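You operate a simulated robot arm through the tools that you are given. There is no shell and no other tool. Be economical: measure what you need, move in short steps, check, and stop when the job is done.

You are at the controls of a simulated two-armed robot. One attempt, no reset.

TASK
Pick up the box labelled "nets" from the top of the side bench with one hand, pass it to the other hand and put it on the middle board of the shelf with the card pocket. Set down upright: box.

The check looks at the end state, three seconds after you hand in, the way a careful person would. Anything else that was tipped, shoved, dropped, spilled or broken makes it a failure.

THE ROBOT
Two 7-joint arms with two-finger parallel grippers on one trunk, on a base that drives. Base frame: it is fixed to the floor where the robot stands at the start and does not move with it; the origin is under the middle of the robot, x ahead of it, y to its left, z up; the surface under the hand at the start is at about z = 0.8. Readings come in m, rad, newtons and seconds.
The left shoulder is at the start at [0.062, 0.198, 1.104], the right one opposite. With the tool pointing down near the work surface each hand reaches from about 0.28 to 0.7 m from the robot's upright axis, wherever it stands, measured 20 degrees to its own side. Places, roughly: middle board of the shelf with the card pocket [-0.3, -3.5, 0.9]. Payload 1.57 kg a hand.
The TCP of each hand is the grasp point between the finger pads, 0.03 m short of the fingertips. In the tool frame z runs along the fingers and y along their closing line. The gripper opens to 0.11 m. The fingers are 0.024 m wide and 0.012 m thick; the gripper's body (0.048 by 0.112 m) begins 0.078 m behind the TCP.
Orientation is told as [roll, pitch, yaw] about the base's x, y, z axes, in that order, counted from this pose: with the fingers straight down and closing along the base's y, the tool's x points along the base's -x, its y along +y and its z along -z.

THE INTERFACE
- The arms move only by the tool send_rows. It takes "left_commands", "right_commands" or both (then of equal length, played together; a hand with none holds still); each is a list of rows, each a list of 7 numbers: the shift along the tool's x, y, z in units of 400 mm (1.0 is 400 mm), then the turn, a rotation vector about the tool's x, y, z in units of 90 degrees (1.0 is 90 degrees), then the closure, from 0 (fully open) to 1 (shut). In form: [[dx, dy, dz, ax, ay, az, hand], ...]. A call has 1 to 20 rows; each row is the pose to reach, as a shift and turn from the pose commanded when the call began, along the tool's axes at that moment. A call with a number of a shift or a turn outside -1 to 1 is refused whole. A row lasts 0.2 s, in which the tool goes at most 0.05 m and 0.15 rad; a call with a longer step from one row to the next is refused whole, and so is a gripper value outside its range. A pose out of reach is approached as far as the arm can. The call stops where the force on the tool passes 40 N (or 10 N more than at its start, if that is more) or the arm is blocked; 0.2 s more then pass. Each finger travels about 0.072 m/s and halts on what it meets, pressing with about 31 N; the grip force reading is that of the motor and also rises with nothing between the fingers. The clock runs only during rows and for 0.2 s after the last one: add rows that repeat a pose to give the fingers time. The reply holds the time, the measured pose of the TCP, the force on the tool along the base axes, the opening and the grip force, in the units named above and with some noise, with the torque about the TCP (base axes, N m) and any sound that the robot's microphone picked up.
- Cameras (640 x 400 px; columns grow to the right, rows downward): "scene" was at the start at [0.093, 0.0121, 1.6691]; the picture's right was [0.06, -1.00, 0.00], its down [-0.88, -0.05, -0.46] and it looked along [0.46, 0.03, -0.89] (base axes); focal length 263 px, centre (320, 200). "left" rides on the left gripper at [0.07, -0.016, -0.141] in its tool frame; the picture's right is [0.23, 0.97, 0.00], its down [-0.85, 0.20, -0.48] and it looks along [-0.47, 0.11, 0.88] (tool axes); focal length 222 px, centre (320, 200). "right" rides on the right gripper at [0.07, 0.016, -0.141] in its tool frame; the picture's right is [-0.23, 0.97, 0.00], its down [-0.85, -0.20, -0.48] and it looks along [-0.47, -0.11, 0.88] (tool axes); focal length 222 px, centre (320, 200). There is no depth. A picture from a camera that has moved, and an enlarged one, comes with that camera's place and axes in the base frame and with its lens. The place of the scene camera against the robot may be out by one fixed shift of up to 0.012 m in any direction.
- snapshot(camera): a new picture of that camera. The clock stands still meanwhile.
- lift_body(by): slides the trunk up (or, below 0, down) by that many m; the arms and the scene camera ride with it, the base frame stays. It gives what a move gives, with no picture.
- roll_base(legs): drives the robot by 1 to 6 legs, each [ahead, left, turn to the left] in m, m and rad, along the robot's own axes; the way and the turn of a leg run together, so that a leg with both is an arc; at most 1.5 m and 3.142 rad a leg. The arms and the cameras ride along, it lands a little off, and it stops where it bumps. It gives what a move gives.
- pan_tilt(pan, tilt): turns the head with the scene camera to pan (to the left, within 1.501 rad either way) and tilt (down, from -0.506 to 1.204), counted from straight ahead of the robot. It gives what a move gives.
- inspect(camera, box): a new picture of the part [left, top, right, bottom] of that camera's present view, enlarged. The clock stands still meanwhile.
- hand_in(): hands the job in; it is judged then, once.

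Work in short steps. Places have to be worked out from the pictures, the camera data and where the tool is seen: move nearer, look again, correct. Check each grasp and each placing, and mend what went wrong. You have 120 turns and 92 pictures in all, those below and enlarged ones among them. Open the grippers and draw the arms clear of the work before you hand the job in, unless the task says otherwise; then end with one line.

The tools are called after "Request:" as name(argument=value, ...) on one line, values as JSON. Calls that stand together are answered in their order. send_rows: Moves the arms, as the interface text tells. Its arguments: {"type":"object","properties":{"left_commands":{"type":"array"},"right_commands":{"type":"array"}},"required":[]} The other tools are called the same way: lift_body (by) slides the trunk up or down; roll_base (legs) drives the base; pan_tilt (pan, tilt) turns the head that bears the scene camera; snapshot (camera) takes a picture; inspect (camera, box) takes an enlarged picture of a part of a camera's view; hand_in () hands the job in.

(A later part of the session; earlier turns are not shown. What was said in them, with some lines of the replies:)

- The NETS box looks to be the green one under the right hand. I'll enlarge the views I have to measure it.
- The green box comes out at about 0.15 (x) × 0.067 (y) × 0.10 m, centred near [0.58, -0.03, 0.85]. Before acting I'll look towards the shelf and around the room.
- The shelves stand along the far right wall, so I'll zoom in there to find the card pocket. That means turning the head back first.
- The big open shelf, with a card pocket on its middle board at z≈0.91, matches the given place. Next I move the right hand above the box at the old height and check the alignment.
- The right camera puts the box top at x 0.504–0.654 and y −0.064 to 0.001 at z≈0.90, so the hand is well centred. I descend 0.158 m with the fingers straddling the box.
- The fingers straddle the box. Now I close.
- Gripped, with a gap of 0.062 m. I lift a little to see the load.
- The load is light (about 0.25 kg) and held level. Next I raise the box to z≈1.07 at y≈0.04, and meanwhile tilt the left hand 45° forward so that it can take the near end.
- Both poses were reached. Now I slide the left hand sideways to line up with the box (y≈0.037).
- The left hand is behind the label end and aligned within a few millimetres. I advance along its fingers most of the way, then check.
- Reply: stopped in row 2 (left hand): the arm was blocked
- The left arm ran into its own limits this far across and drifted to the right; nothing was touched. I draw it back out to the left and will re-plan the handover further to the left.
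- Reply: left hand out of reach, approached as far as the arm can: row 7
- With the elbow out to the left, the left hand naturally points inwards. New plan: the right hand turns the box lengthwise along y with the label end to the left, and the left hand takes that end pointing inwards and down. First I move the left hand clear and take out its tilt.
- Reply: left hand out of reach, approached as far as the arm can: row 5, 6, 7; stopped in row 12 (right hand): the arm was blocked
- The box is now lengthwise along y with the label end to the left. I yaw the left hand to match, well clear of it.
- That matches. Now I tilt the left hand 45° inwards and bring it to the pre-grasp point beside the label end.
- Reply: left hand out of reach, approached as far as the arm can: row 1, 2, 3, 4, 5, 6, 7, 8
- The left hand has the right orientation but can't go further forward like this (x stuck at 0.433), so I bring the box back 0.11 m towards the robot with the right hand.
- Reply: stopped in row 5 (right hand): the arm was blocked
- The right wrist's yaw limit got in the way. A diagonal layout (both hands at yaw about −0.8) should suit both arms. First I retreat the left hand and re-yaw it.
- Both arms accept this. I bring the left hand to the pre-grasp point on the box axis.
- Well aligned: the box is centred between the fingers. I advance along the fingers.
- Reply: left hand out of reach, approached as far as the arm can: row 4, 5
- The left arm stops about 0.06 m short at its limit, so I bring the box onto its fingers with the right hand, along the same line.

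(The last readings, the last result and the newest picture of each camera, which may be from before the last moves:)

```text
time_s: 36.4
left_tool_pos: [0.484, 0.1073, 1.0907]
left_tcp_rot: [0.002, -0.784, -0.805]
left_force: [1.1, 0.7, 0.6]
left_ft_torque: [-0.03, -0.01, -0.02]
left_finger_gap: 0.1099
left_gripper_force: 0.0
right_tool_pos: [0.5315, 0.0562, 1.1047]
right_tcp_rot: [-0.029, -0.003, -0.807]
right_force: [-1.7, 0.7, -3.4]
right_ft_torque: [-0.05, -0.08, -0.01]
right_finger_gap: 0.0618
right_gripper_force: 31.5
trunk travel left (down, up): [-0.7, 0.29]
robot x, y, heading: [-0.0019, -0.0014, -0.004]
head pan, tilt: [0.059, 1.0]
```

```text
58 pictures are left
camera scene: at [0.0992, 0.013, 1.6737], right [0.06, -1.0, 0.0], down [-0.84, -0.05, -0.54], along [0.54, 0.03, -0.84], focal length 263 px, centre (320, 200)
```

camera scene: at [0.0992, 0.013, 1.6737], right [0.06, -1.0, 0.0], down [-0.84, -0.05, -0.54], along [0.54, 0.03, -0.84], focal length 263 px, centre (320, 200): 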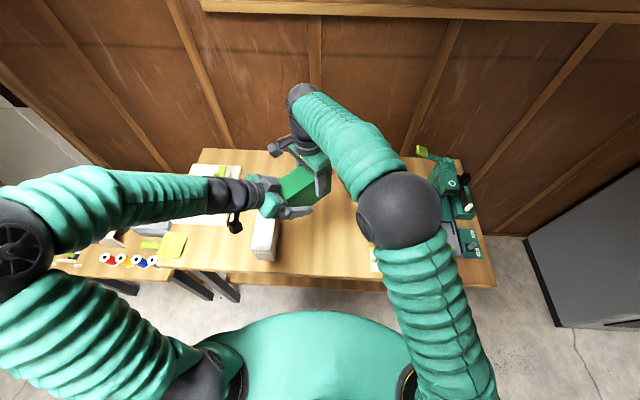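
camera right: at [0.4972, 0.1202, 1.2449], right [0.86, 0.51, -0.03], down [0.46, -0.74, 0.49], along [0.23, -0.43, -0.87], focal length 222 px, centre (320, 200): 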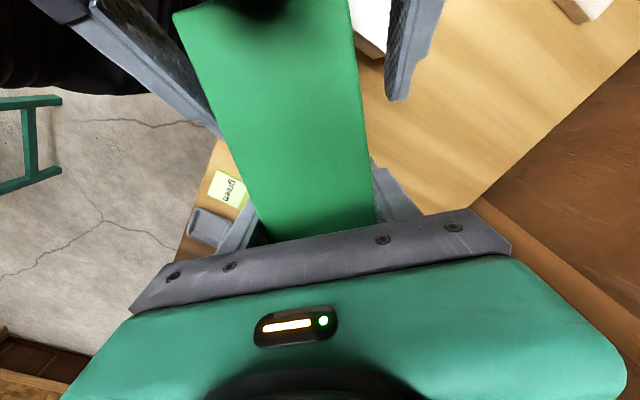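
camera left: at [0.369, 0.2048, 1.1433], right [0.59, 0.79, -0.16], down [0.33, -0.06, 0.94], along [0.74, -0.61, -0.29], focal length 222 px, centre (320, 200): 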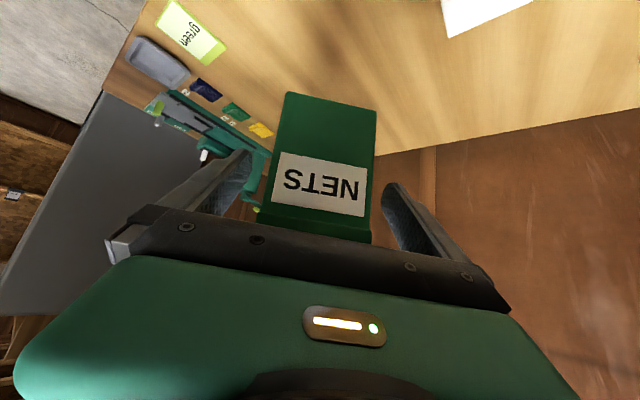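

The left fingers straddle the box end, about 0.03 m in at mid-height. I close the left gripper while the right keeps holding.

Request:
send_rows(left_commands=[[0, 0, 0, 0, 0, 0, 0.3], [0, 0, 0, 0, 0, 0, 0.6], [0, 0, 0, 0, 0, 0, 0.8], [0, 0, 0, 0, 0, 0, 1], [0, 0, 0, 0, 0, 0, 1], [0, 0, 0, 0, 0, 0, 1]], right_commands=[[0, 0, 0, 0, 0, 0, 1], [0, 0, 0, 0, 0, 0, 1], [0, 0, 0, 0, 0, 0, 1], [0, 0, 0, 0, 0, 0, 1], [0, 0, 0, 0, 0, 0, 1], [0, 0, 0, 0, 0, 0, 1]])

Request:
snapshot(camera="left")

```text
time_s: 37.8
left_tool_pos: [0.484, 0.1072, 1.093]
left_tcp_rot: [-0.001, -0.784, -0.804]
left_force: [-16.9, -7.6, 15.0]
left_ft_torque: [-1.16, 0.93, -1.01]
left_finger_gap: 0.0621
left_gripper_force: 31.2
right_tool_pos: [0.5321, 0.0561, 1.1073]
right_tcp_rot: [-0.023, -0.005, -0.806]
right_force: [18.2, 7.6, -17.9]
right_ft_torque: [0.5, -1.91, -0.27]
right_finger_gap: 0.0623
right_gripper_force: 31.4
trunk travel left (down, up): [-0.7, 0.29]
robot x, y, heading: [0.002, 0.0001, 0.003]
head pan, tilt: [0.059, 1.0]
```

```text
57 pictures are left
camera left: at [0.369, 0.204, 1.1447], right [0.59, 0.79, -0.16], down [0.33, -0.05, 0.94], along [0.74, -0.61, -0.29], focal length 222 px, centre (320, 200)
```

left: 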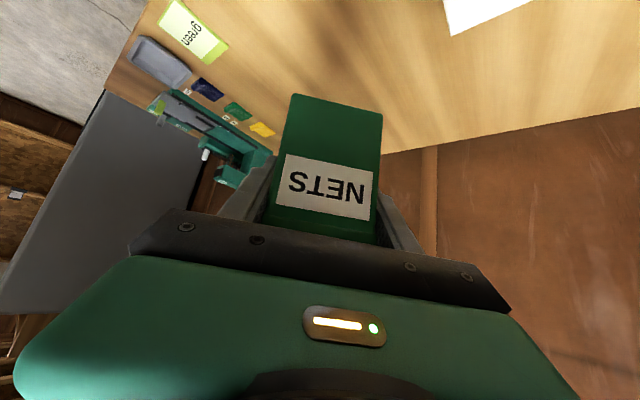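

Both hands hold it, but they strain against each other (about 20 N) because the left is still commanded slightly ahead. I back the left command off about 8 mm.

Request:
send_rows(left_commands=[[0, 0, -0.01, 0, 0, 0, 1], [0, 0, -0.02, 0, 0, 0, 1], [0, 0, -0.02, 0, 0, 0, 1]])

```text
time_s: 38.6
left_tool_pos: [0.4811, 0.1104, 1.0973]
left_tcp_rot: [-0.001, -0.783, -0.802]
left_force: [3.5, -23.4, -12.4]
left_ft_torque: [-0.81, 1.54, -0.95]
left_finger_gap: 0.0621
left_gripper_force: 30.6
right_tool_pos: [0.5305, 0.0591, 1.1095]
right_tcp_rot: [-0.02, 0.001, -0.805]
right_force: [-5.3, 23.8, 9.8]
right_ft_torque: [1.73, -0.91, 0.01]
right_finger_gap: 0.0621
right_gripper_force: 30.9
trunk travel left (down, up): [-0.7, 0.29]
robot x, y, heading: [0.0035, -0.0005, -0.0]
head pan, tilt: [0.059, 1.0]
```

Overshot, with a sideways component left over. I go back half way and shift a few millimetres along −y of the tool.

Request:
send_rows(left_commands=[[0, -0.005, 0.005, 0, 0, 0, 1], [0, -0.009, 0.009, 0, 0, 0, 1], [0, -0.009, 0.009, 0, 0, 0, 1]])

```text
time_s: 39.4
left_tool_pos: [0.4806, 0.1089, 1.0973]
left_tcp_rot: [0.0, -0.784, -0.802]
left_force: [6.4, -7.5, -1.0]
left_ft_torque: [-2.14, 1.55, -0.73]
left_finger_gap: 0.0625
left_gripper_force: 31.6
right_tool_pos: [0.5296, 0.0559, 1.1078]
right_tcp_rot: [-0.025, -0.003, -0.801]
right_force: [-6.6, 8.5, -2.0]
right_ft_torque: [2.23, -1.45, 0.65]
right_finger_gap: 0.0624
right_gripper_force: 30.9
trunk travel left (down, up): [-0.7, 0.29]
robot x, y, heading: [0.0003, 0.0022, 0.001]
head pan, tilt: [0.059, 1.0]
```

The strain is small now. I open the right hand while the left holds.

Request:
send_rows(right_commands=[[0, 0, 0, 0, 0, 0, 0.7], [0, 0, 0, 0, 0, 0, 0.4], [0, 0, 0, 0, 0, 0, 0.1], [0, 0, 0, 0, 0, 0, 0], [0, 0, 0, 0, 0, 0, 0]])

Request:
snapshot(camera="right")

Request:
snapshot(camera="left")

```text
time_s: 40.6
left_tool_pos: [0.4796, 0.1086, 1.0963]
left_tcp_rot: [0.0, -0.783, -0.806]
left_force: [-0.6, -0.1, -3.8]
left_ft_torque: [0.09, 0.08, -0.02]
left_finger_gap: 0.062
left_gripper_force: 30.9
right_tool_pos: [0.5319, 0.0561, 1.1076]
right_tcp_rot: [-0.026, -0.004, -0.805]
right_force: [0.5, 1.3, -0.8]
right_ft_torque: [0.01, -0.01, 0.0]
right_finger_gap: 0.1098
right_gripper_force: 0.1
trunk travel left (down, up): [-0.7, 0.29]
robot x, y, heading: [0.0013, -0.0001, -0.002]
head pan, tilt: [0.059, 1.0]
```

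```text
56 pictures are left
camera right: at [0.4967, 0.1209, 1.248], right [0.86, 0.51, -0.02], down [0.46, -0.74, 0.49], along [0.23, -0.43, -0.87], focal length 222 px, centre (320, 200)
```

right: 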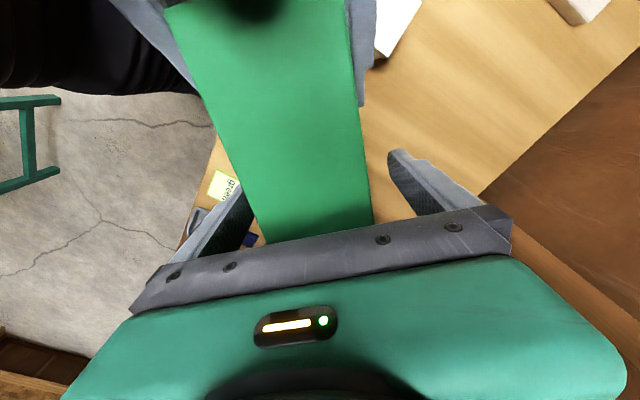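

```text
55 pictures are left
camera left: at [0.3647, 0.2047, 1.1475], right [0.59, 0.79, -0.16], down [0.33, -0.05, 0.94], along [0.74, -0.61, -0.29], focal length 222 px, centre (320, 200)
```

left: 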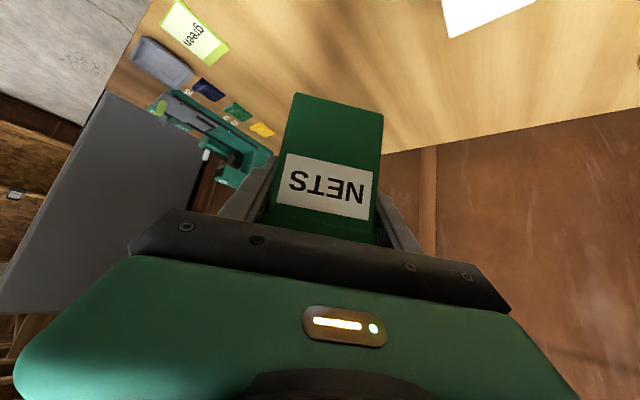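

The left hand holds the box alone, with no sag. I lift the right hand straight up clear of it, then move it off to the right.

Request:
send_rows(right_commands=[[0, 0, -0.1, 0, 0, 0, 0], [0, 0, -0.2, 0, 0, 0, 0], [0, 0, -0.3, 0, 0, 0, 0], [0, 0, -0.38, 0, 0, 0, 0], [-0.08, -0.08, -0.38, 0, 0, 0, 0], [-0.16, -0.16, -0.38, 0, 0, 0, 0], [-0.24, -0.24, -0.38, 0, 0, 0, 0], [-0.32, -0.32, -0.38, 0, 0, 0, 0], [-0.32, -0.32, -0.38, 0, 0, 0, 0]])

Request:
snapshot(camera="scene")

```text
time_s: 42.6
left_tool_pos: [0.4791, 0.1074, 1.0953]
left_tcp_rot: [0.0, -0.784, -0.804]
left_force: [0.0, 0.9, -2.3]
left_ft_torque: [0.12, 0.08, -0.04]
left_finger_gap: 0.0619
left_gripper_force: 31.0
right_tool_pos: [0.5276, -0.114, 1.2652]
right_tcp_rot: [-0.024, -0.003, -0.793]
right_force: [0.4, -0.5, 0.5]
right_ft_torque: [0.03, 0.01, -0.04]
right_finger_gap: 0.1101
right_gripper_force: 0.0
trunk travel left (down, up): [-0.7, 0.29]
robot x, y, heading: [-0.001, 0.0006, -0.001]
head pan, tilt: [0.059, 1.0]
```

```text
54 pictures are left
camera scene: at [0.0989, 0.0123, 1.6747], right [0.06, -1.0, 0.0], down [-0.84, -0.05, -0.54], along [0.54, 0.03, -0.84], focal length 263 px, centre (320, 200)
```

scene: 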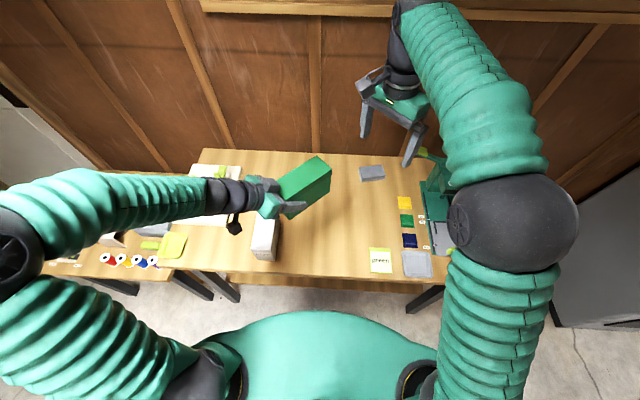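

The handover worked. I raise the trunk 0.2 m so that turning clears the bench objects, then look again towards the route to gauge it.

Request:
lift_body(by=0.2)

Request:
pan_tilt(pan=-1.5, tilt=0.75)

Request:
snapshot(camera="scene")

```text
time_s: 44.7
left_tool_pos: [0.4796, 0.1073, 1.2972]
left_tcp_rot: [0.0, -0.783, -0.805]
left_force: [0.0, 0.1, -3.4]
left_ft_torque: [0.07, 0.06, 0.0]
left_finger_gap: 0.0619
left_gripper_force: 31.4
right_tool_pos: [0.5283, -0.115, 1.466]
right_tcp_rot: [-0.025, -0.004, -0.793]
right_force: [-0.5, 0.6, -0.6]
right_ft_torque: [-0.02, 0.02, -0.01]
right_finger_gap: 0.1099
right_gripper_force: 0.0
trunk travel left (down, up): [-0.9, 0.09]
robot x, y, heading: [-0.0002, -0.0009, -0.0]
head pan, tilt: [0.059, 1.0]
```

```text
time_s: 46.4
left_tool_pos: [0.4805, 0.1073, 1.2949]
left_tcp_rot: [0.001, -0.784, -0.805]
left_force: [-1.2, 0.2, -4.1]
left_ft_torque: [0.12, 0.05, -0.04]
left_finger_gap: 0.0623
left_gripper_force: 31.1
right_tool_pos: [0.5277, -0.1141, 1.4645]
right_tcp_rot: [-0.022, -0.003, -0.795]
right_force: [0.0, 0.1, 0.1]
right_ft_torque: [-0.01, 0.02, -0.03]
right_finger_gap: 0.1102
right_gripper_force: 0.1
trunk travel left (down, up): [-0.9, 0.09]
robot x, y, heading: [-0.001, 0.0008, 0.002]
head pan, tilt: [-1.499, 0.75]
```

```text
53 pictures are left
camera scene: at [0.0364, -0.0748, 1.894], right [-1.0, -0.07, 0.0], down [-0.05, 0.68, -0.73], along [0.05, -0.73, -0.68], focal length 263 px, centre (320, 200)
```

scene: 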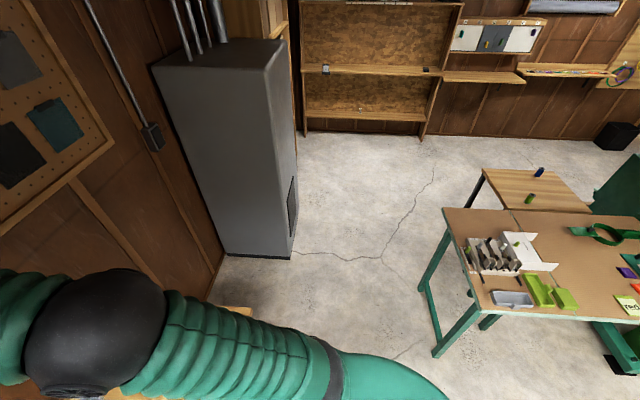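

The corridor is clear: fridge at x≥0.38, table at x≤−0.63, and free floor beyond. I back off 0.15 m and turn right 135°, so that the wide left elbow won't meet the fridge.

Request:
roll_base(legs=[[-0.15, 0, 0], [0, 0, -1.2], [0, 0, -1.16]])

Request:
pan_tilt(pan=0.8, tilt=0.6)

Request:
snapshot(camera="scene")

```text
time_s: 53.7
left_tool_pos: [-0.425, -0.4107, 1.2955]
left_tcp_rot: [-0.002, -0.785, 3.102]
left_force: [-0.4, 0.4, -2.7]
left_ft_torque: [-0.01, -0.11, -0.04]
left_finger_gap: 0.0623
left_gripper_force: 30.7
right_tool_pos: [-0.6119, -0.2829, 1.4651]
right_tcp_rot: [-0.025, -0.004, 3.113]
right_force: [-0.1, 0.5, 0.8]
right_ft_torque: [0.0, 0.03, 0.01]
right_finger_gap: 0.1099
right_gripper_force: 0.0
trunk travel left (down, up): [-0.9, 0.09]
robot x, y, heading: [-0.152, 0.0002, -2.377]
head pan, tilt: [-1.499, 0.75]
```

```text
time_s: 55.8
left_tool_pos: [-0.4247, -0.4087, 1.2963]
left_tcp_rot: [0.001, -0.784, 3.102]
left_force: [0.0, -0.4, -3.4]
left_ft_torque: [-0.01, -0.16, 0.02]
left_finger_gap: 0.062
left_gripper_force: 31.0
right_tool_pos: [-0.6121, -0.2817, 1.4662]
right_tcp_rot: [-0.023, -0.003, 3.111]
right_force: [0.1, 0.4, 0.2]
right_ft_torque: [-0.02, -0.02, -0.03]
right_finger_gap: 0.1101
right_gripper_force: 0.1
trunk travel left (down, up): [-0.9, 0.09]
robot x, y, heading: [-0.1526, 0.0001, -2.371]
head pan, tilt: [0.799, 0.6]
```

```text
52 pictures are left
camera scene: at [-0.1822, -0.1066, 1.9067], right [-1.0, 0.01, 0.0], down [0.01, 0.57, -0.82], along [-0.01, -0.82, -0.57], focal length 263 px, centre (320, 200)
```

scene: 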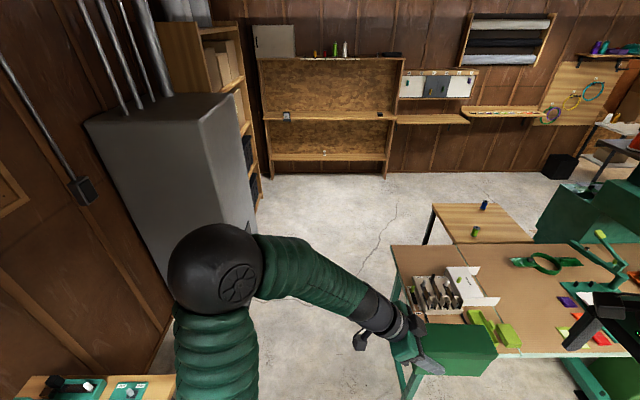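

The left elbow is at x≈0.1, well clear of the fridge, and the box is above the table items. I slide along −y in two legs.

Request:
roll_base(legs=[[0.836, 0.86, 0], [0.872, 0.896, 0]])

Request:
pan_tilt(pan=0.8, tilt=0.6)

Request:
snapshot(camera="scene")

```text
time_s: 67.8
left_tool_pos: [-0.4435, -2.8458, 1.2968]
left_tcp_rot: [0.004, -0.785, 3.079]
left_force: [0.3, -0.4, -3.9]
left_ft_torque: [0.01, -0.13, 0.01]
left_finger_gap: 0.062
left_gripper_force: 31.2
right_tool_pos: [-0.6281, -2.7146, 1.4654]
right_tcp_rot: [-0.023, -0.005, 3.089]
right_force: [-0.7, 0.3, 0.4]
right_ft_torque: [0.01, -0.01, 0.02]
right_finger_gap: 0.11
right_gripper_force: 0.1
trunk travel left (down, up): [-0.9, 0.09]
robot x, y, heading: [-0.1616, -2.4458, -2.4]
head pan, tilt: [0.799, 0.6]
```

```text
time_s: 68.4
left_tool_pos: [-0.4422, -2.8473, 1.2975]
left_tcp_rot: [0.002, -0.787, 3.078]
left_force: [-0.2, -0.1, -2.8]
left_ft_torque: [-0.02, -0.13, 0.01]
left_finger_gap: 0.0619
left_gripper_force: 31.3
right_tool_pos: [-0.6275, -2.7162, 1.4675]
right_tcp_rot: [-0.023, -0.005, 3.089]
right_force: [-0.1, 1.1, 0.5]
right_ft_torque: [0.02, -0.04, 0.0]
right_finger_gap: 0.1101
right_gripper_force: 0.1
trunk travel left (down, up): [-0.9, 0.09]
robot x, y, heading: [-0.1629, -2.4459, -2.399]
head pan, tilt: [0.799, 0.6]
```

```text
51 pictures are left
camera scene: at [-0.1938, -2.5516, 1.9067], right [-1.0, 0.03, 0.0], down [0.02, 0.57, -0.82], along [-0.02, -0.82, -0.57], focal length 263 px, centre (320, 200)
```

scene: 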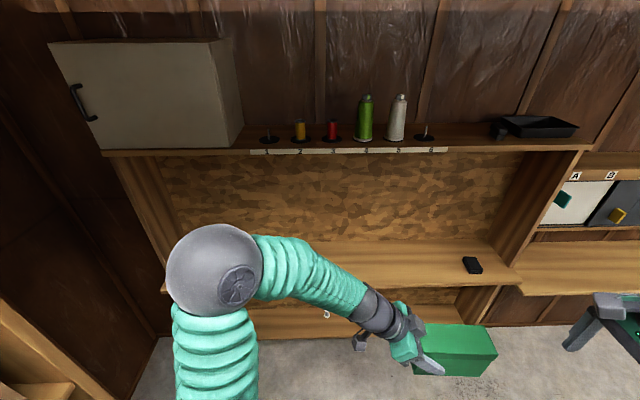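

I'm in the open area before the shelf. I estimate the middle board at y −3.26 to −3.58, z≈0.91, spanning x≈−1.05 to 0.45. I shift to −x away from the side unit, then turn to face the shelf.

Request:
roll_base(legs=[[0.192, -0.176, 0], [0, 0, 0.829]])

Request:
pan_tilt(pan=0.0, tilt=0.7)

Request:
snapshot(camera="scene")

```text
time_s: 72.4
left_tool_pos: [-0.3227, -2.9199, 1.2968]
left_tcp_rot: [0.004, -0.786, -2.378]
left_force: [0.0, -0.1, -3.9]
left_ft_torque: [0.04, -0.13, 0.0]
left_finger_gap: 0.0619
left_gripper_force: 31.4
right_tool_pos: [-0.545, -2.9669, 1.4667]
right_tcp_rot: [-0.023, -0.006, -2.368]
right_force: [-0.2, -0.4, 0.0]
right_ft_torque: [-0.02, -0.02, 0.03]
right_finger_gap: 0.1101
right_gripper_force: 0.0
trunk travel left (down, up): [-0.9, 0.09]
robot x, y, heading: [-0.4312, -2.4452, -1.574]
head pan, tilt: [0.799, 0.6]
```

```text
time_s: 73.6
left_tool_pos: [-0.3223, -2.919, 1.2974]
left_tcp_rot: [0.004, -0.784, -2.381]
left_force: [0.0, 0.5, -2.6]
left_ft_torque: [0.11, -0.1, -0.03]
left_finger_gap: 0.0619
left_gripper_force: 31.3
right_tool_pos: [-0.5432, -2.9656, 1.4665]
right_tcp_rot: [-0.022, -0.008, -2.366]
right_force: [0.5, 0.2, -0.2]
right_ft_torque: [-0.01, 0.02, 0.03]
right_finger_gap: 0.1097
right_gripper_force: 0.1
trunk travel left (down, up): [-0.9, 0.09]
robot x, y, heading: [-0.4259, -2.4431, -1.574]
head pan, tilt: [0.0, 0.7]
```

```text
50 pictures are left
camera scene: at [-0.4315, -2.5554, 1.8981], right [-1.0, 0.0, 0.0], down [0.0, 0.65, -0.76], along [0.0, -0.76, -0.65], focal length 263 px, centre (320, 200)
```

scene: 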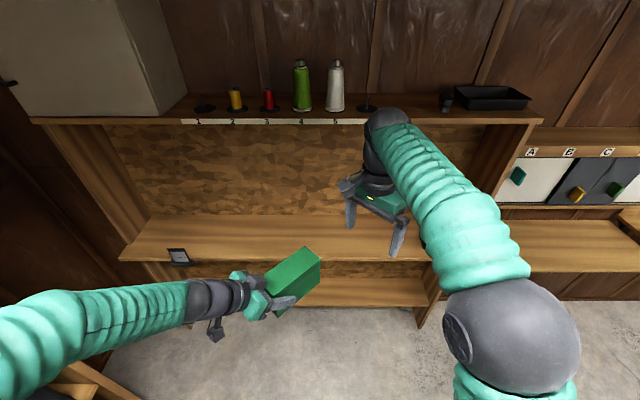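

Facing the shelf, with card pocket, free board and top-board spools in view. The right arm stands high and forward near the top board, so I draw it back, outwards and down before approaching.

Request:
send_rows(right_commands=[[0, -0.088, 0.0, 0, 0, -0.0625, 0], [0, -0.176, 0.05, 0, 0, -0.125, 0], [0, -0.264, 0.12, 0, 0, -0.1875, 0], [0, -0.352, 0.19, 0, 0, -0.25, 0], [0, -0.44, 0.26, 0, 0, -0.3125, 0], [0, -0.528, 0.33, 0, 0, -0.375, 0], [0, -0.616, 0.4, 0, 0, -0.4375, 0], [0, -0.7, 0.45, 0, 0, -0.5, 0], [0, -0.7, 0.5, 0, 0, -0.5, 0], [0, -0.7, 0.5, 0, 0, -0.5, 0]])

Request:
snapshot(camera="scene")

```text
time_s: 75.8
left_tool_pos: [-0.3221, -2.9208, 1.298]
left_tcp_rot: [0.005, -0.782, -2.378]
left_force: [0.6, -0.8, -3.6]
left_ft_torque: [0.09, -0.09, -0.02]
left_finger_gap: 0.0621
left_gripper_force: 30.9
right_tool_pos: [-0.7458, -2.7649, 1.2753]
right_tcp_rot: [-0.02, 0.014, -1.581]
right_force: [0.4, 0.1, -0.2]
right_ft_torque: [-0.01, 0.0, -0.01]
right_finger_gap: 0.11
right_gripper_force: 0.1
trunk travel left (down, up): [-0.9, 0.09]
robot x, y, heading: [-0.4259, -2.4412, -1.576]
head pan, tilt: [0.0, 0.7]
```

```text
49 pictures are left
camera scene: at [-0.4323, -2.5559, 1.898], right [-1.0, 0.0, 0.0], down [0.0, 0.65, -0.76], along [0.0, -0.76, -0.65], focal length 263 px, centre (320, 200)
```

scene: 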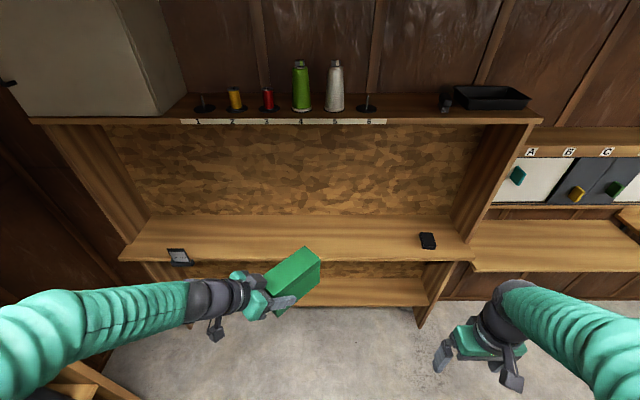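

The board is clear between the card pocket and the black item. I lower the trunk 0.24 m (box bottom about 1.0), then check the board height from the left camera.

Request:
lift_body(by=-0.24)

Request:
snapshot(camera="left")

Request:
snapshot(camera="scene")

```text
time_s: 78.3
left_tool_pos: [-0.3232, -2.9187, 1.0578]
left_tcp_rot: [0.002, -0.785, -2.381]
left_force: [-0.2, -0.1, -3.5]
left_ft_torque: [0.1, -0.09, -0.02]
left_finger_gap: 0.0617
left_gripper_force: 30.7
right_tool_pos: [-0.7443, -2.7637, 1.0358]
right_tcp_rot: [-0.019, 0.009, -1.581]
right_force: [0.4, -0.2, -0.8]
right_ft_torque: [0.01, 0.04, 0.02]
right_finger_gap: 0.1101
right_gripper_force: 0.1
trunk travel left (down, up): [-0.66, 0.33]
robot x, y, heading: [-0.4247, -2.4415, -1.576]
head pan, tilt: [0.0, 0.7]
```

```text
48 pictures are left
camera left: at [-0.2268, -2.8024, 1.1092], right [0.79, -0.59, -0.16], down [-0.06, -0.33, 0.94], along [-0.61, -0.74, -0.29], focal length 222 px, centre (320, 200)
```

left: 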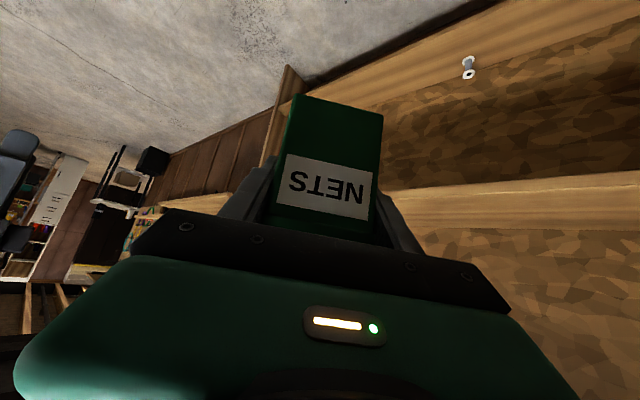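

```text
47 pictures are left
camera scene: at [-0.4327, -2.5537, 1.6582], right [-1.0, 0.0, 0.0], down [0.0, 0.65, -0.76], along [0.0, -0.76, -0.65], focal length 263 px, centre (320, 200)
```

scene: 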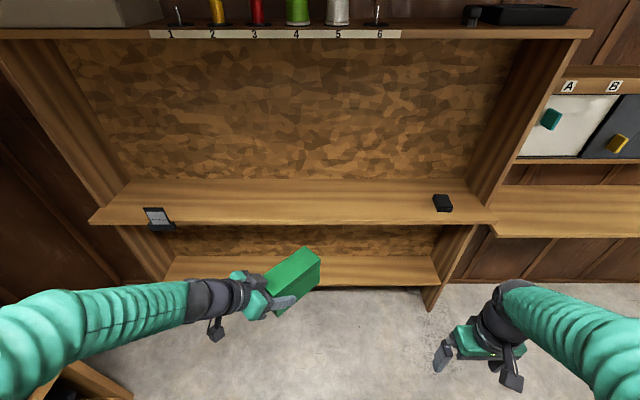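

I zoom on the board edge for an exact height, pairing it with the earlier higher view.

Request:
inspect(camera="scene", box=[300, 160, 420, 240])

Request:
inspect(camera="scene", box=[80, 170, 200, 250])

```text
5.00 times, centred on (360, 200) of scene
camera zoom: at [-0.4327, -2.5537, 1.6582], right [-1.0, 0.0, 0.0], down [0.0, 0.65, -0.76], along [0.0, -0.76, -0.65], focal length 1313 px, centre (120, 200)
```

zoom: 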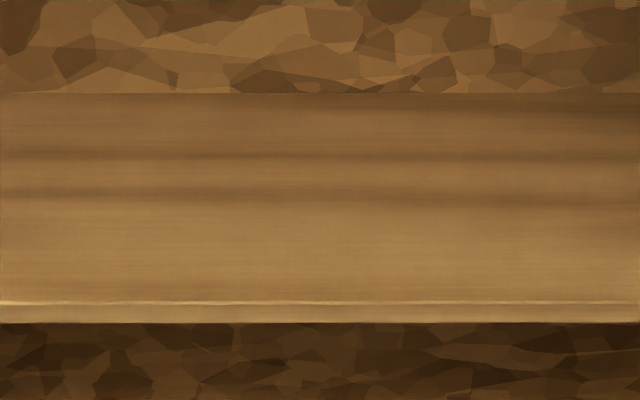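

```text
5.00 times, centred on (140, 210) of scene
camera zoom: at [-0.4327, -2.5537, 1.6582], right [-1.0, 0.0, 0.0], down [0.0, 0.65, -0.76], along [0.0, -0.76, -0.65], focal length 1313 px, centre (1220, 150)
```

zoom: 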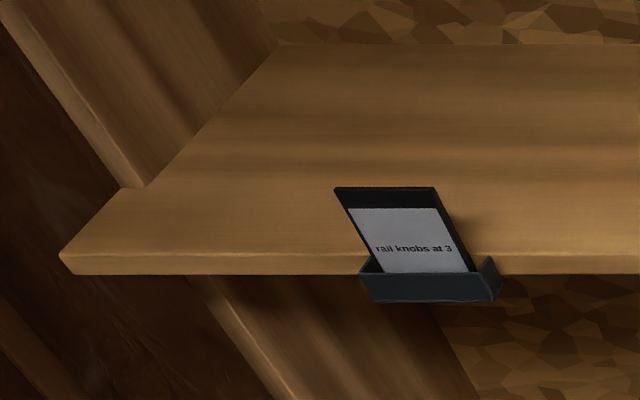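

The board top is near z≈0.91, front edge y≈−3.31, back −3.60; the card pocket hangs on the front edge at x≈0.2. I tuck the right hand further back and up, then approach, shifted 0.17 m away from the pocket.

Request:
send_rows(right_commands=[[0.06, 0, -0.1, 0, 0, 0, 0], [0.12, 0, -0.2, 0, 0, 0, 0], [0.18, 0, -0.3, 0, 0, 0, 0], [0.25, 0, -0.4, 0, 0, 0, 0], [0.25, 0, -0.4, 0, 0, 0, 0]])

Request:
roll_base(legs=[[0, -0.17, 0], [0.3, 0, 0]])

Request:
snapshot(camera="scene")

```text
time_s: 79.5
left_tool_pos: [-0.3234, -2.9164, 1.0585]
left_tcp_rot: [0.005, -0.786, -2.382]
left_force: [-0.5, 0.2, -3.7]
left_ft_torque: [0.13, -0.08, 0.0]
left_finger_gap: 0.0619
left_gripper_force: 30.6
right_tool_pos: [-0.7645, -2.6951, 1.1355]
right_tcp_rot: [-0.019, 0.011, -1.581]
right_force: [0.5, -0.7, -0.3]
right_ft_torque: [-0.03, 0.02, 0.0]
right_finger_gap: 0.11
right_gripper_force: 0.1
right hand out of reach, approached as far as the arm can: row 3, 4, 5
trunk travel left (down, up): [-0.66, 0.33]
robot x, y, heading: [-0.4248, -2.4394, -1.576]
head pan, tilt: [0.0, 0.7]
```

```text
time_s: 82.6
left_tool_pos: [-0.4828, -3.2129, 1.0569]
left_tcp_rot: [0.003, -0.787, -2.371]
left_force: [-0.5, 0.1, -3.7]
left_ft_torque: [0.12, -0.1, 0.01]
left_finger_gap: 0.062
left_gripper_force: 32.1
right_tool_pos: [-0.9256, -2.9964, 1.1369]
right_tcp_rot: [-0.023, 0.011, -1.573]
right_force: [-1.2, 0.0, 0.8]
right_ft_torque: [0.0, -0.01, -0.03]
right_finger_gap: 0.1101
right_gripper_force: 0.1
trunk travel left (down, up): [-0.66, 0.33]
robot x, y, heading: [-0.5951, -2.7407, -1.566]
head pan, tilt: [0.0, 0.7]
```

```text
44 pictures are left
camera scene: at [-0.5937, -2.8473, 1.6584], right [-1.0, -0.01, 0.0], down [-0.01, 0.64, -0.77], along [0.0, -0.77, -0.64], focal length 263 px, centre (320, 200)
```

scene: 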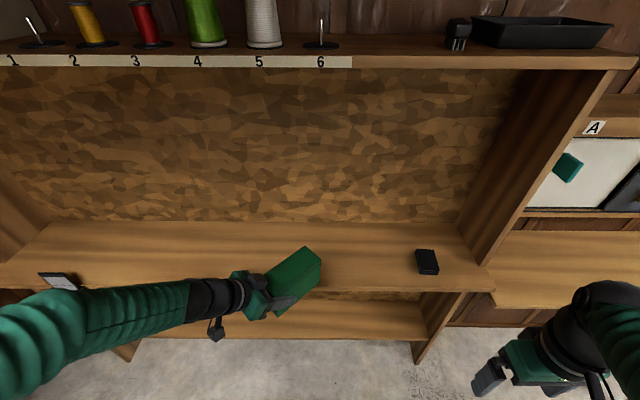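

All clear; the box centre is now at y≈−3.25. I advance another 0.16 m to bring it over the board.

Request:
roll_base(legs=[[0.16, 0, 0]])

Request:
pan_tilt(pan=0.0, tilt=1.0)

Request:
snapshot(camera="scene")

Request:
snapshot(camera="left")

```text
time_s: 84.0
left_tool_pos: [-0.4862, -3.3708, 1.0581]
left_tcp_rot: [0.004, -0.785, -2.371]
left_force: [-0.4, 0.4, -3.7]
left_ft_torque: [0.09, -0.09, 0.02]
left_finger_gap: 0.0618
left_gripper_force: 30.1
right_tool_pos: [-0.9282, -3.1515, 1.1359]
right_tcp_rot: [-0.02, 0.008, -1.575]
right_force: [0.3, 0.8, 0.2]
right_ft_torque: [-0.01, -0.01, 0.01]
right_finger_gap: 0.1101
right_gripper_force: 0.1
trunk travel left (down, up): [-0.66, 0.33]
robot x, y, heading: [-0.5946, -2.8978, -1.567]
head pan, tilt: [0.0, 0.7]
```

```text
time_s: 84.8
left_tool_pos: [-0.4861, -3.3747, 1.0566]
left_tcp_rot: [0.003, -0.783, -2.37]
left_force: [0.7, -0.5, -3.0]
left_ft_torque: [0.11, -0.07, 0.0]
left_finger_gap: 0.0618
left_gripper_force: 30.8
right_tool_pos: [-0.9295, -3.1548, 1.1349]
right_tcp_rot: [-0.02, 0.012, -1.574]
right_force: [0.0, -0.4, -1.1]
right_ft_torque: [0.02, 0.03, 0.01]
right_finger_gap: 0.1097
right_gripper_force: 0.1
trunk travel left (down, up): [-0.66, 0.33]
robot x, y, heading: [-0.5936, -2.8979, -1.569]
head pan, tilt: [0.0, 1.0]
```

```text
43 pictures are left
camera scene: at [-0.5986, -2.9944, 1.6348], right [-1.0, 0.0, 0.0], down [0.0, 0.84, -0.54], along [0.0, -0.54, -0.84], focal length 263 px, centre (320, 200)
```

scene: 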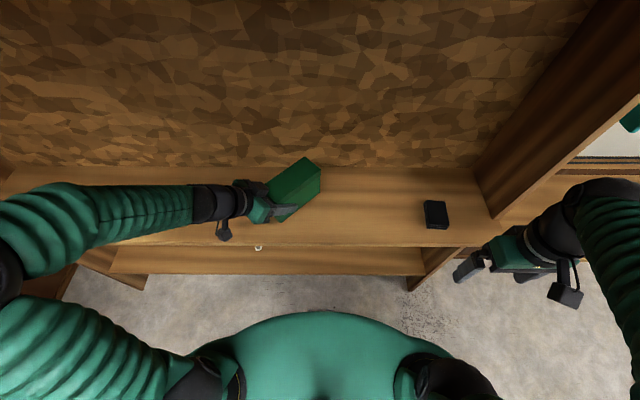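

```text
42 pictures are left
camera left: at [-0.3914, -3.2569, 1.1085], right [0.8, -0.58, -0.16], down [-0.05, -0.33, 0.94], along [-0.6, -0.74, -0.29], focal length 222 px, centre (320, 200)
```

left: 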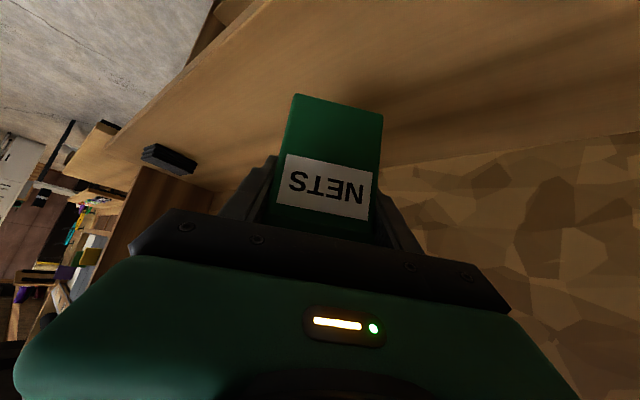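

The box is fully over the board, about y −3.33 to −3.48. Before lowering I look left at the elbow against the card pocket.

Request:
pan_tilt(pan=0.9, tilt=0.8)

Request:
snapshot(camera="scene")

Request:
snapshot(camera="right")

```text
time_s: 86.0
left_tool_pos: [-0.4871, -3.3734, 1.0562]
left_tcp_rot: [0.0, -0.784, -2.37]
left_force: [-0.2, 0.2, -3.4]
left_ft_torque: [0.11, -0.12, 0.0]
left_finger_gap: 0.0618
left_gripper_force: 30.5
right_tool_pos: [-0.9296, -3.1547, 1.1351]
right_tcp_rot: [-0.018, 0.011, -1.572]
right_force: [-0.3, 0.3, 0.7]
right_ft_torque: [-0.02, -0.03, 0.01]
right_finger_gap: 0.11
right_gripper_force: 0.0
trunk travel left (down, up): [-0.66, 0.33]
robot x, y, heading: [-0.5944, -2.8963, -1.563]
head pan, tilt: [0.901, 0.799]
```

```text
41 pictures are left
camera scene: at [-0.5356, -2.9737, 1.6499], right [-0.62, -0.79, 0.0], down [-0.56, 0.44, -0.7], along [0.55, -0.43, -0.72], focal length 263 px, centre (320, 200)
```

scene: 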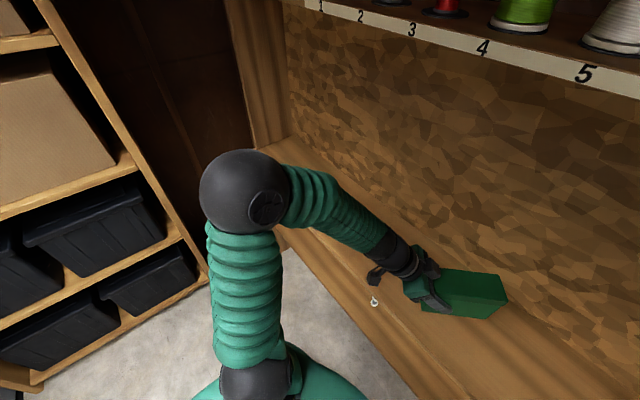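

```text
40 pictures are left
camera right: at [-0.9101, -3.0863, 1.2763], right [0.97, -0.23, -0.02], down [-0.19, -0.86, 0.47], along [-0.13, -0.46, -0.88], focal length 222 px, centre (320, 200)
```

right: 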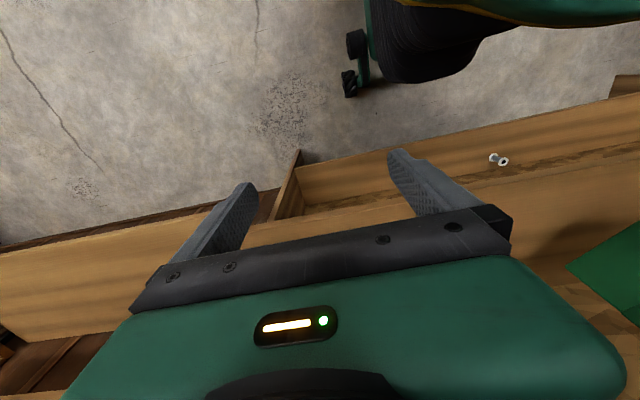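

The elbow rides high (z≥1.2), far above the pocket, and the base wheel has about 0.14 m to the shelf. I go 0.03 m deeper and lower to just above the board.

Request:
roll_base(legs=[[0.03, 0, 0]])

Request:
lift_body(by=-0.06)

Request:
pan_tilt(pan=0.25, tilt=0.9)

Request:
snapshot(camera="scene")

Request:
snapshot(camera="left")

```text
time_s: 86.8
left_tool_pos: [-0.4872, -3.3963, 1.0592]
left_tcp_rot: [0.011, -0.787, -2.375]
left_force: [0.0, 0.3, -3.0]
left_ft_torque: [0.06, -0.12, -0.02]
left_finger_gap: 0.0621
left_gripper_force: 31.1
right_tool_pos: [-0.93, -3.1786, 1.1363]
right_tcp_rot: [-0.019, 0.005, -1.574]
right_force: [-0.5, 0.6, -0.1]
right_ft_torque: [-0.04, -0.02, 0.03]
right_finger_gap: 0.1099
right_gripper_force: 0.0
trunk travel left (down, up): [-0.66, 0.33]
robot x, y, heading: [-0.5962, -2.9303, -1.566]
head pan, tilt: [0.901, 0.799]
```

```text
time_s: 87.8
left_tool_pos: [-0.4853, -3.4032, 0.9978]
left_tcp_rot: [0.003, -0.783, -2.369]
left_force: [1.2, -0.3, -3.2]
left_ft_torque: [0.08, -0.08, 0.01]
left_finger_gap: 0.0616
left_gripper_force: 31.0
right_tool_pos: [-0.9287, -3.1834, 1.075]
right_tcp_rot: [-0.019, 0.011, -1.574]
right_force: [0.9, 1.2, -0.3]
right_ft_torque: [-0.02, -0.02, 0.01]
right_finger_gap: 0.1099
right_gripper_force: 0.1
trunk travel left (down, up): [-0.6, 0.39]
robot x, y, heading: [-0.596, -2.9262, -1.568]
head pan, tilt: [0.901, 0.799]
```

```text
time_s: 88.8
left_tool_pos: [-0.4868, -3.4036, 0.9965]
left_tcp_rot: [0.005, -0.784, -2.37]
left_force: [-0.1, 0.3, -3.1]
left_ft_torque: [0.1, -0.09, -0.01]
left_finger_gap: 0.0618
left_gripper_force: 30.5
right_tool_pos: [-0.9283, -3.1851, 1.0745]
right_tcp_rot: [-0.019, 0.011, -1.575]
right_force: [0.8, -0.2, 0.7]
right_ft_torque: [0.02, 0.0, 0.0]
right_finger_gap: 0.1099
right_gripper_force: 0.1
trunk travel left (down, up): [-0.6, 0.39]
robot x, y, heading: [-0.5919, -2.9237, -1.567]
head pan, tilt: [0.25, 0.901]
```

```text
39 pictures are left
camera scene: at [-0.5798, -3.0275, 1.582], right [-0.97, -0.25, 0.0], down [-0.2, 0.76, -0.62], along [0.16, -0.6, -0.78], focal length 263 px, centre (320, 200)
```

scene: 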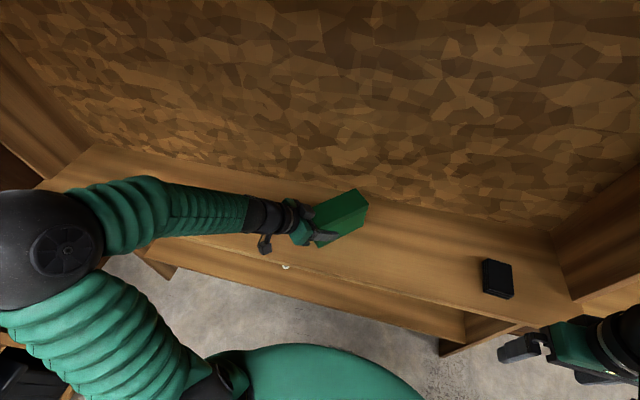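

```text
38 pictures are left
camera left: at [-0.391, -3.2864, 1.0489], right [0.8, -0.58, -0.16], down [-0.05, -0.33, 0.94], along [-0.6, -0.74, -0.29], focal length 222 px, centre (320, 200)
```

left: 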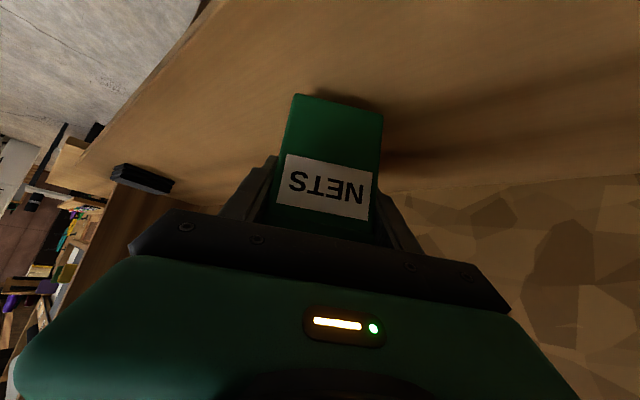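

The box bottom is about 0.03 m above the board. I lower in small steps and watch the vertical force.

Request:
lift_body(by=-0.02)

Request:
lift_body(by=-0.006)

```text
time_s: 89.5
left_tool_pos: [-0.4856, -3.4028, 0.9778]
left_tcp_rot: [0.004, -0.784, -2.371]
left_force: [-0.5, -0.3, -3.0]
left_ft_torque: [0.13, -0.06, 0.0]
left_finger_gap: 0.062
left_gripper_force: 30.6
right_tool_pos: [-0.9292, -3.1844, 1.0562]
right_tcp_rot: [-0.018, 0.01, -1.572]
right_force: [-0.3, 0.2, -0.1]
right_ft_torque: [-0.02, -0.04, -0.02]
right_finger_gap: 0.1102
right_gripper_force: 0.0
trunk travel left (down, up): [-0.58, 0.41]
robot x, y, heading: [-0.5958, -2.9278, -1.567]
head pan, tilt: [0.25, 0.901]
```

```text
time_s: 90.1
left_tool_pos: [-0.4854, -3.4022, 0.9738]
left_tcp_rot: [0.007, -0.787, -2.371]
left_force: [3.1, -4.7, 25.2]
left_ft_torque: [0.19, 0.71, -0.14]
left_finger_gap: 0.0623
left_gripper_force: 31.6
right_tool_pos: [-0.9293, -3.1823, 1.0516]
right_tcp_rot: [-0.019, 0.009, -1.574]
right_force: [0.7, -1.2, 1.0]
right_ft_torque: [0.03, -0.02, -0.07]
right_finger_gap: 0.1098
right_gripper_force: 0.0
trunk travel left (down, up): [-0.574, 0.416]
robot x, y, heading: [-0.5947, -2.9275, -1.565]
head pan, tilt: [0.25, 0.901]
```

Contact, at 25 N. I ease up 3 mm to unload before releasing.

Request:
lift_body(by=0.003)

Request:
inspect(camera="left", box=[220, 60, 460, 260])

```text
time_s: 90.6
left_tool_pos: [-0.4865, -3.4024, 0.9737]
left_tcp_rot: [0.003, -0.783, -2.369]
left_force: [1.0, -3.6, 7.6]
left_ft_torque: [-0.18, 0.36, 0.26]
left_finger_gap: 0.062
left_gripper_force: 30.9
right_tool_pos: [-0.9298, -3.1838, 1.0522]
right_tcp_rot: [-0.017, 0.01, -1.576]
right_force: [-0.3, 0.2, 0.4]
right_ft_torque: [0.0, 0.03, 0.03]
right_finger_gap: 0.1099
right_gripper_force: 0.1
trunk travel left (down, up): [-0.577, 0.413]
robot x, y, heading: [-0.5934, -2.9299, -1.57]
head pan, tilt: [0.25, 0.901]
```

```text
2.00 times, centred on (340, 160) of left
camera zoom: at [-0.3911, -3.2855, 1.0258], right [0.8, -0.58, -0.16], down [-0.05, -0.33, 0.94], along [-0.6, -0.74, -0.29], focal length 444 px, centre (280, 280)
```

zoom: 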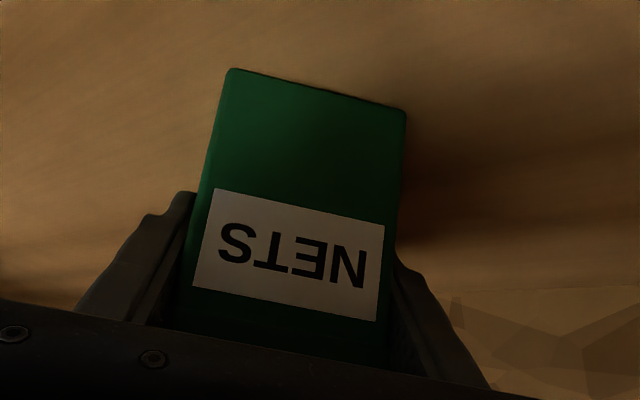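

The box rests on the board with a light load of about 10 N. I open the left hand.

Request:
send_rows(left_commands=[[0, 0, 0, 0, 0, 0, 0.8], [0, 0, 0, 0, 0, 0, 0.5], [0, 0, 0, 0, 0, 0, 0.2], [0, 0, 0, 0, 0, 0, 0], [0, 0, 0, 0, 0, 0, 0], [0, 0, 0, 0, 0, 0, 0]])

Request:
snapshot(camera="left")

```text
time_s: 92.0
left_tool_pos: [-0.4873, -3.4034, 0.9746]
left_tcp_rot: [0.002, -0.784, -2.371]
left_force: [0.2, 0.4, -0.8]
left_ft_torque: [0.01, 0.04, -0.02]
left_finger_gap: 0.11
left_gripper_force: 0.0
right_tool_pos: [-0.9287, -3.1851, 1.0517]
right_tcp_rot: [-0.019, 0.009, -1.575]
right_force: [0.3, 0.1, 0.0]
right_ft_torque: [0.0, -0.01, -0.05]
right_finger_gap: 0.1098
right_gripper_force: 0.1
trunk travel left (down, up): [-0.577, 0.413]
robot x, y, heading: [-0.5931, -2.9286, -1.56]
head pan, tilt: [0.25, 0.901]
```

```text
36 pictures are left
camera left: at [-0.3911, -3.286, 1.0261], right [0.8, -0.58, -0.16], down [-0.05, -0.33, 0.94], along [-0.6, -0.74, -0.29], focal length 222 px, centre (320, 200)
```

left: 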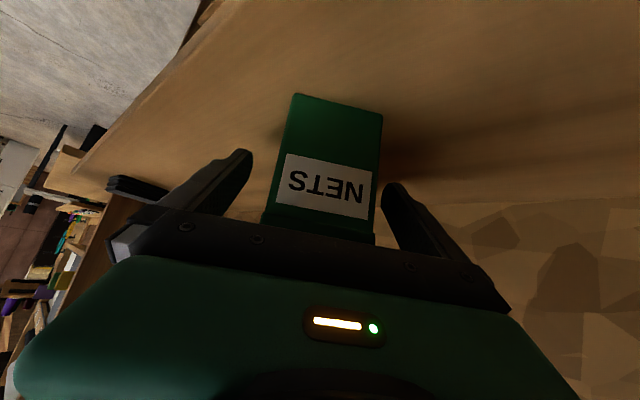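

Released; the box stands and both fingers are clear. I withdraw back along the fingers.

Request:
send_rows(left_commands=[[0, 0, -0.06, 0, 0, 0, 0], [0, 0, -0.13, 0, 0, 0, 0], [0, 0, -0.21, 0, 0, 0, 0], [0, 0, -0.29, 0, 0, 0, 0], [0, 0, -0.35, 0, 0, 0, 0], [0, 0, -0.35, 0, 0, 0, 0]])

Request:
snapshot(camera="left")

```text
time_s: 93.4
left_tool_pos: [-0.4152, -3.3357, 1.0729]
left_tcp_rot: [0.005, -0.78, -2.373]
left_force: [0.3, -0.8, 0.5]
left_ft_torque: [0.01, -0.02, 0.02]
left_finger_gap: 0.1099
left_gripper_force: 0.1
right_tool_pos: [-0.9314, -3.1856, 1.0511]
right_tcp_rot: [-0.018, 0.011, -1.574]
right_force: [-0.1, -1.6, 0.1]
right_ft_torque: [-0.01, -0.03, 0.01]
right_finger_gap: 0.1099
right_gripper_force: 0.1
trunk travel left (down, up): [-0.577, 0.413]
robot x, y, heading: [-0.5965, -2.9303, -1.564]
head pan, tilt: [0.25, 0.901]
```

```text
35 pictures are left
camera left: at [-0.3211, -3.2191, 1.1248], right [0.8, -0.58, -0.16], down [-0.06, -0.33, 0.94], along [-0.6, -0.74, -0.29], focal length 222 px, centre (320, 200)
```

left: 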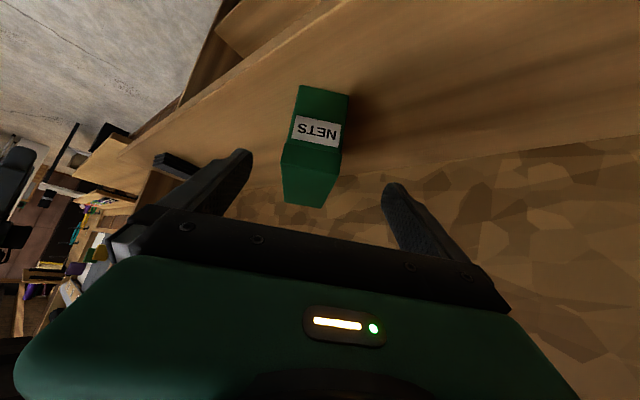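

The box stands upright on the board, clear of the hand. I back the base straight out and take a final look.

Request:
roll_base(legs=[[-0.4, 0, 0]])

Request:
pan_tilt(pan=0.1, tilt=0.65)

Request:
snapshot(camera="scene")

```text
time_s: 95.9
left_tool_pos: [-0.4168, -2.938, 1.0719]
left_tcp_rot: [0.003, -0.783, -2.37]
left_force: [0.3, -0.5, 0.2]
left_ft_torque: [-0.02, -0.02, 0.0]
left_finger_gap: 0.1102
left_gripper_force: 0.1
right_tool_pos: [-0.9314, -2.7852, 1.0525]
right_tcp_rot: [-0.018, 0.011, -1.576]
right_force: [-0.5, -0.9, 1.0]
right_ft_torque: [-0.02, -0.01, 0.0]
right_finger_gap: 0.1101
right_gripper_force: 0.1
trunk travel left (down, up): [-0.577, 0.413]
robot x, y, heading: [-0.5926, -2.5256, -1.566]
head pan, tilt: [0.25, 0.901]
```

```text
time_s: 96.6
left_tool_pos: [-0.4162, -2.9372, 1.0722]
left_tcp_rot: [0.005, -0.785, -2.374]
left_force: [-0.2, 0.3, 0.0]
left_ft_torque: [-0.01, -0.03, 0.01]
left_finger_gap: 0.11
left_gripper_force: 0.0
right_tool_pos: [-0.9309, -2.7851, 1.0515]
right_tcp_rot: [-0.02, 0.01, -1.576]
right_force: [0.6, -0.5, 0.1]
right_ft_torque: [-0.01, 0.01, -0.01]
right_finger_gap: 0.1101
right_gripper_force: 0.0
trunk travel left (down, up): [-0.577, 0.413]
robot x, y, heading: [-0.5956, -2.5301, -1.567]
head pan, tilt: [0.099, 0.649]
```

```text
34 pictures are left
camera scene: at [-0.5916, -2.6401, 1.5796], right [-0.99, -0.1, 0.0], down [-0.06, 0.6, -0.8], along [0.08, -0.79, -0.61], focal length 263 px, centre (320, 200)
```

scene: 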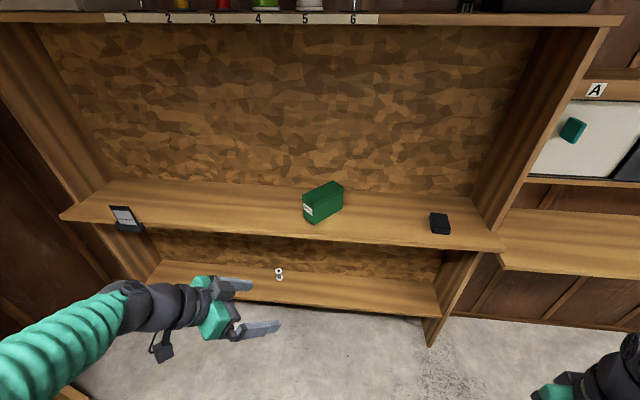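

The box stands upright on the middle board, with the card pocket and the other items untouched and both hands open and clear. I hand in.

Request:
hand_in()

```text
The job is handed in.
```

The "nets" box was picked up with the right hand, passed to the left, and now stands upright on the middle board of the card-pocket shelf. The last picture shows nothing else on the shelf disturbed, and I saw no bumps along the way.
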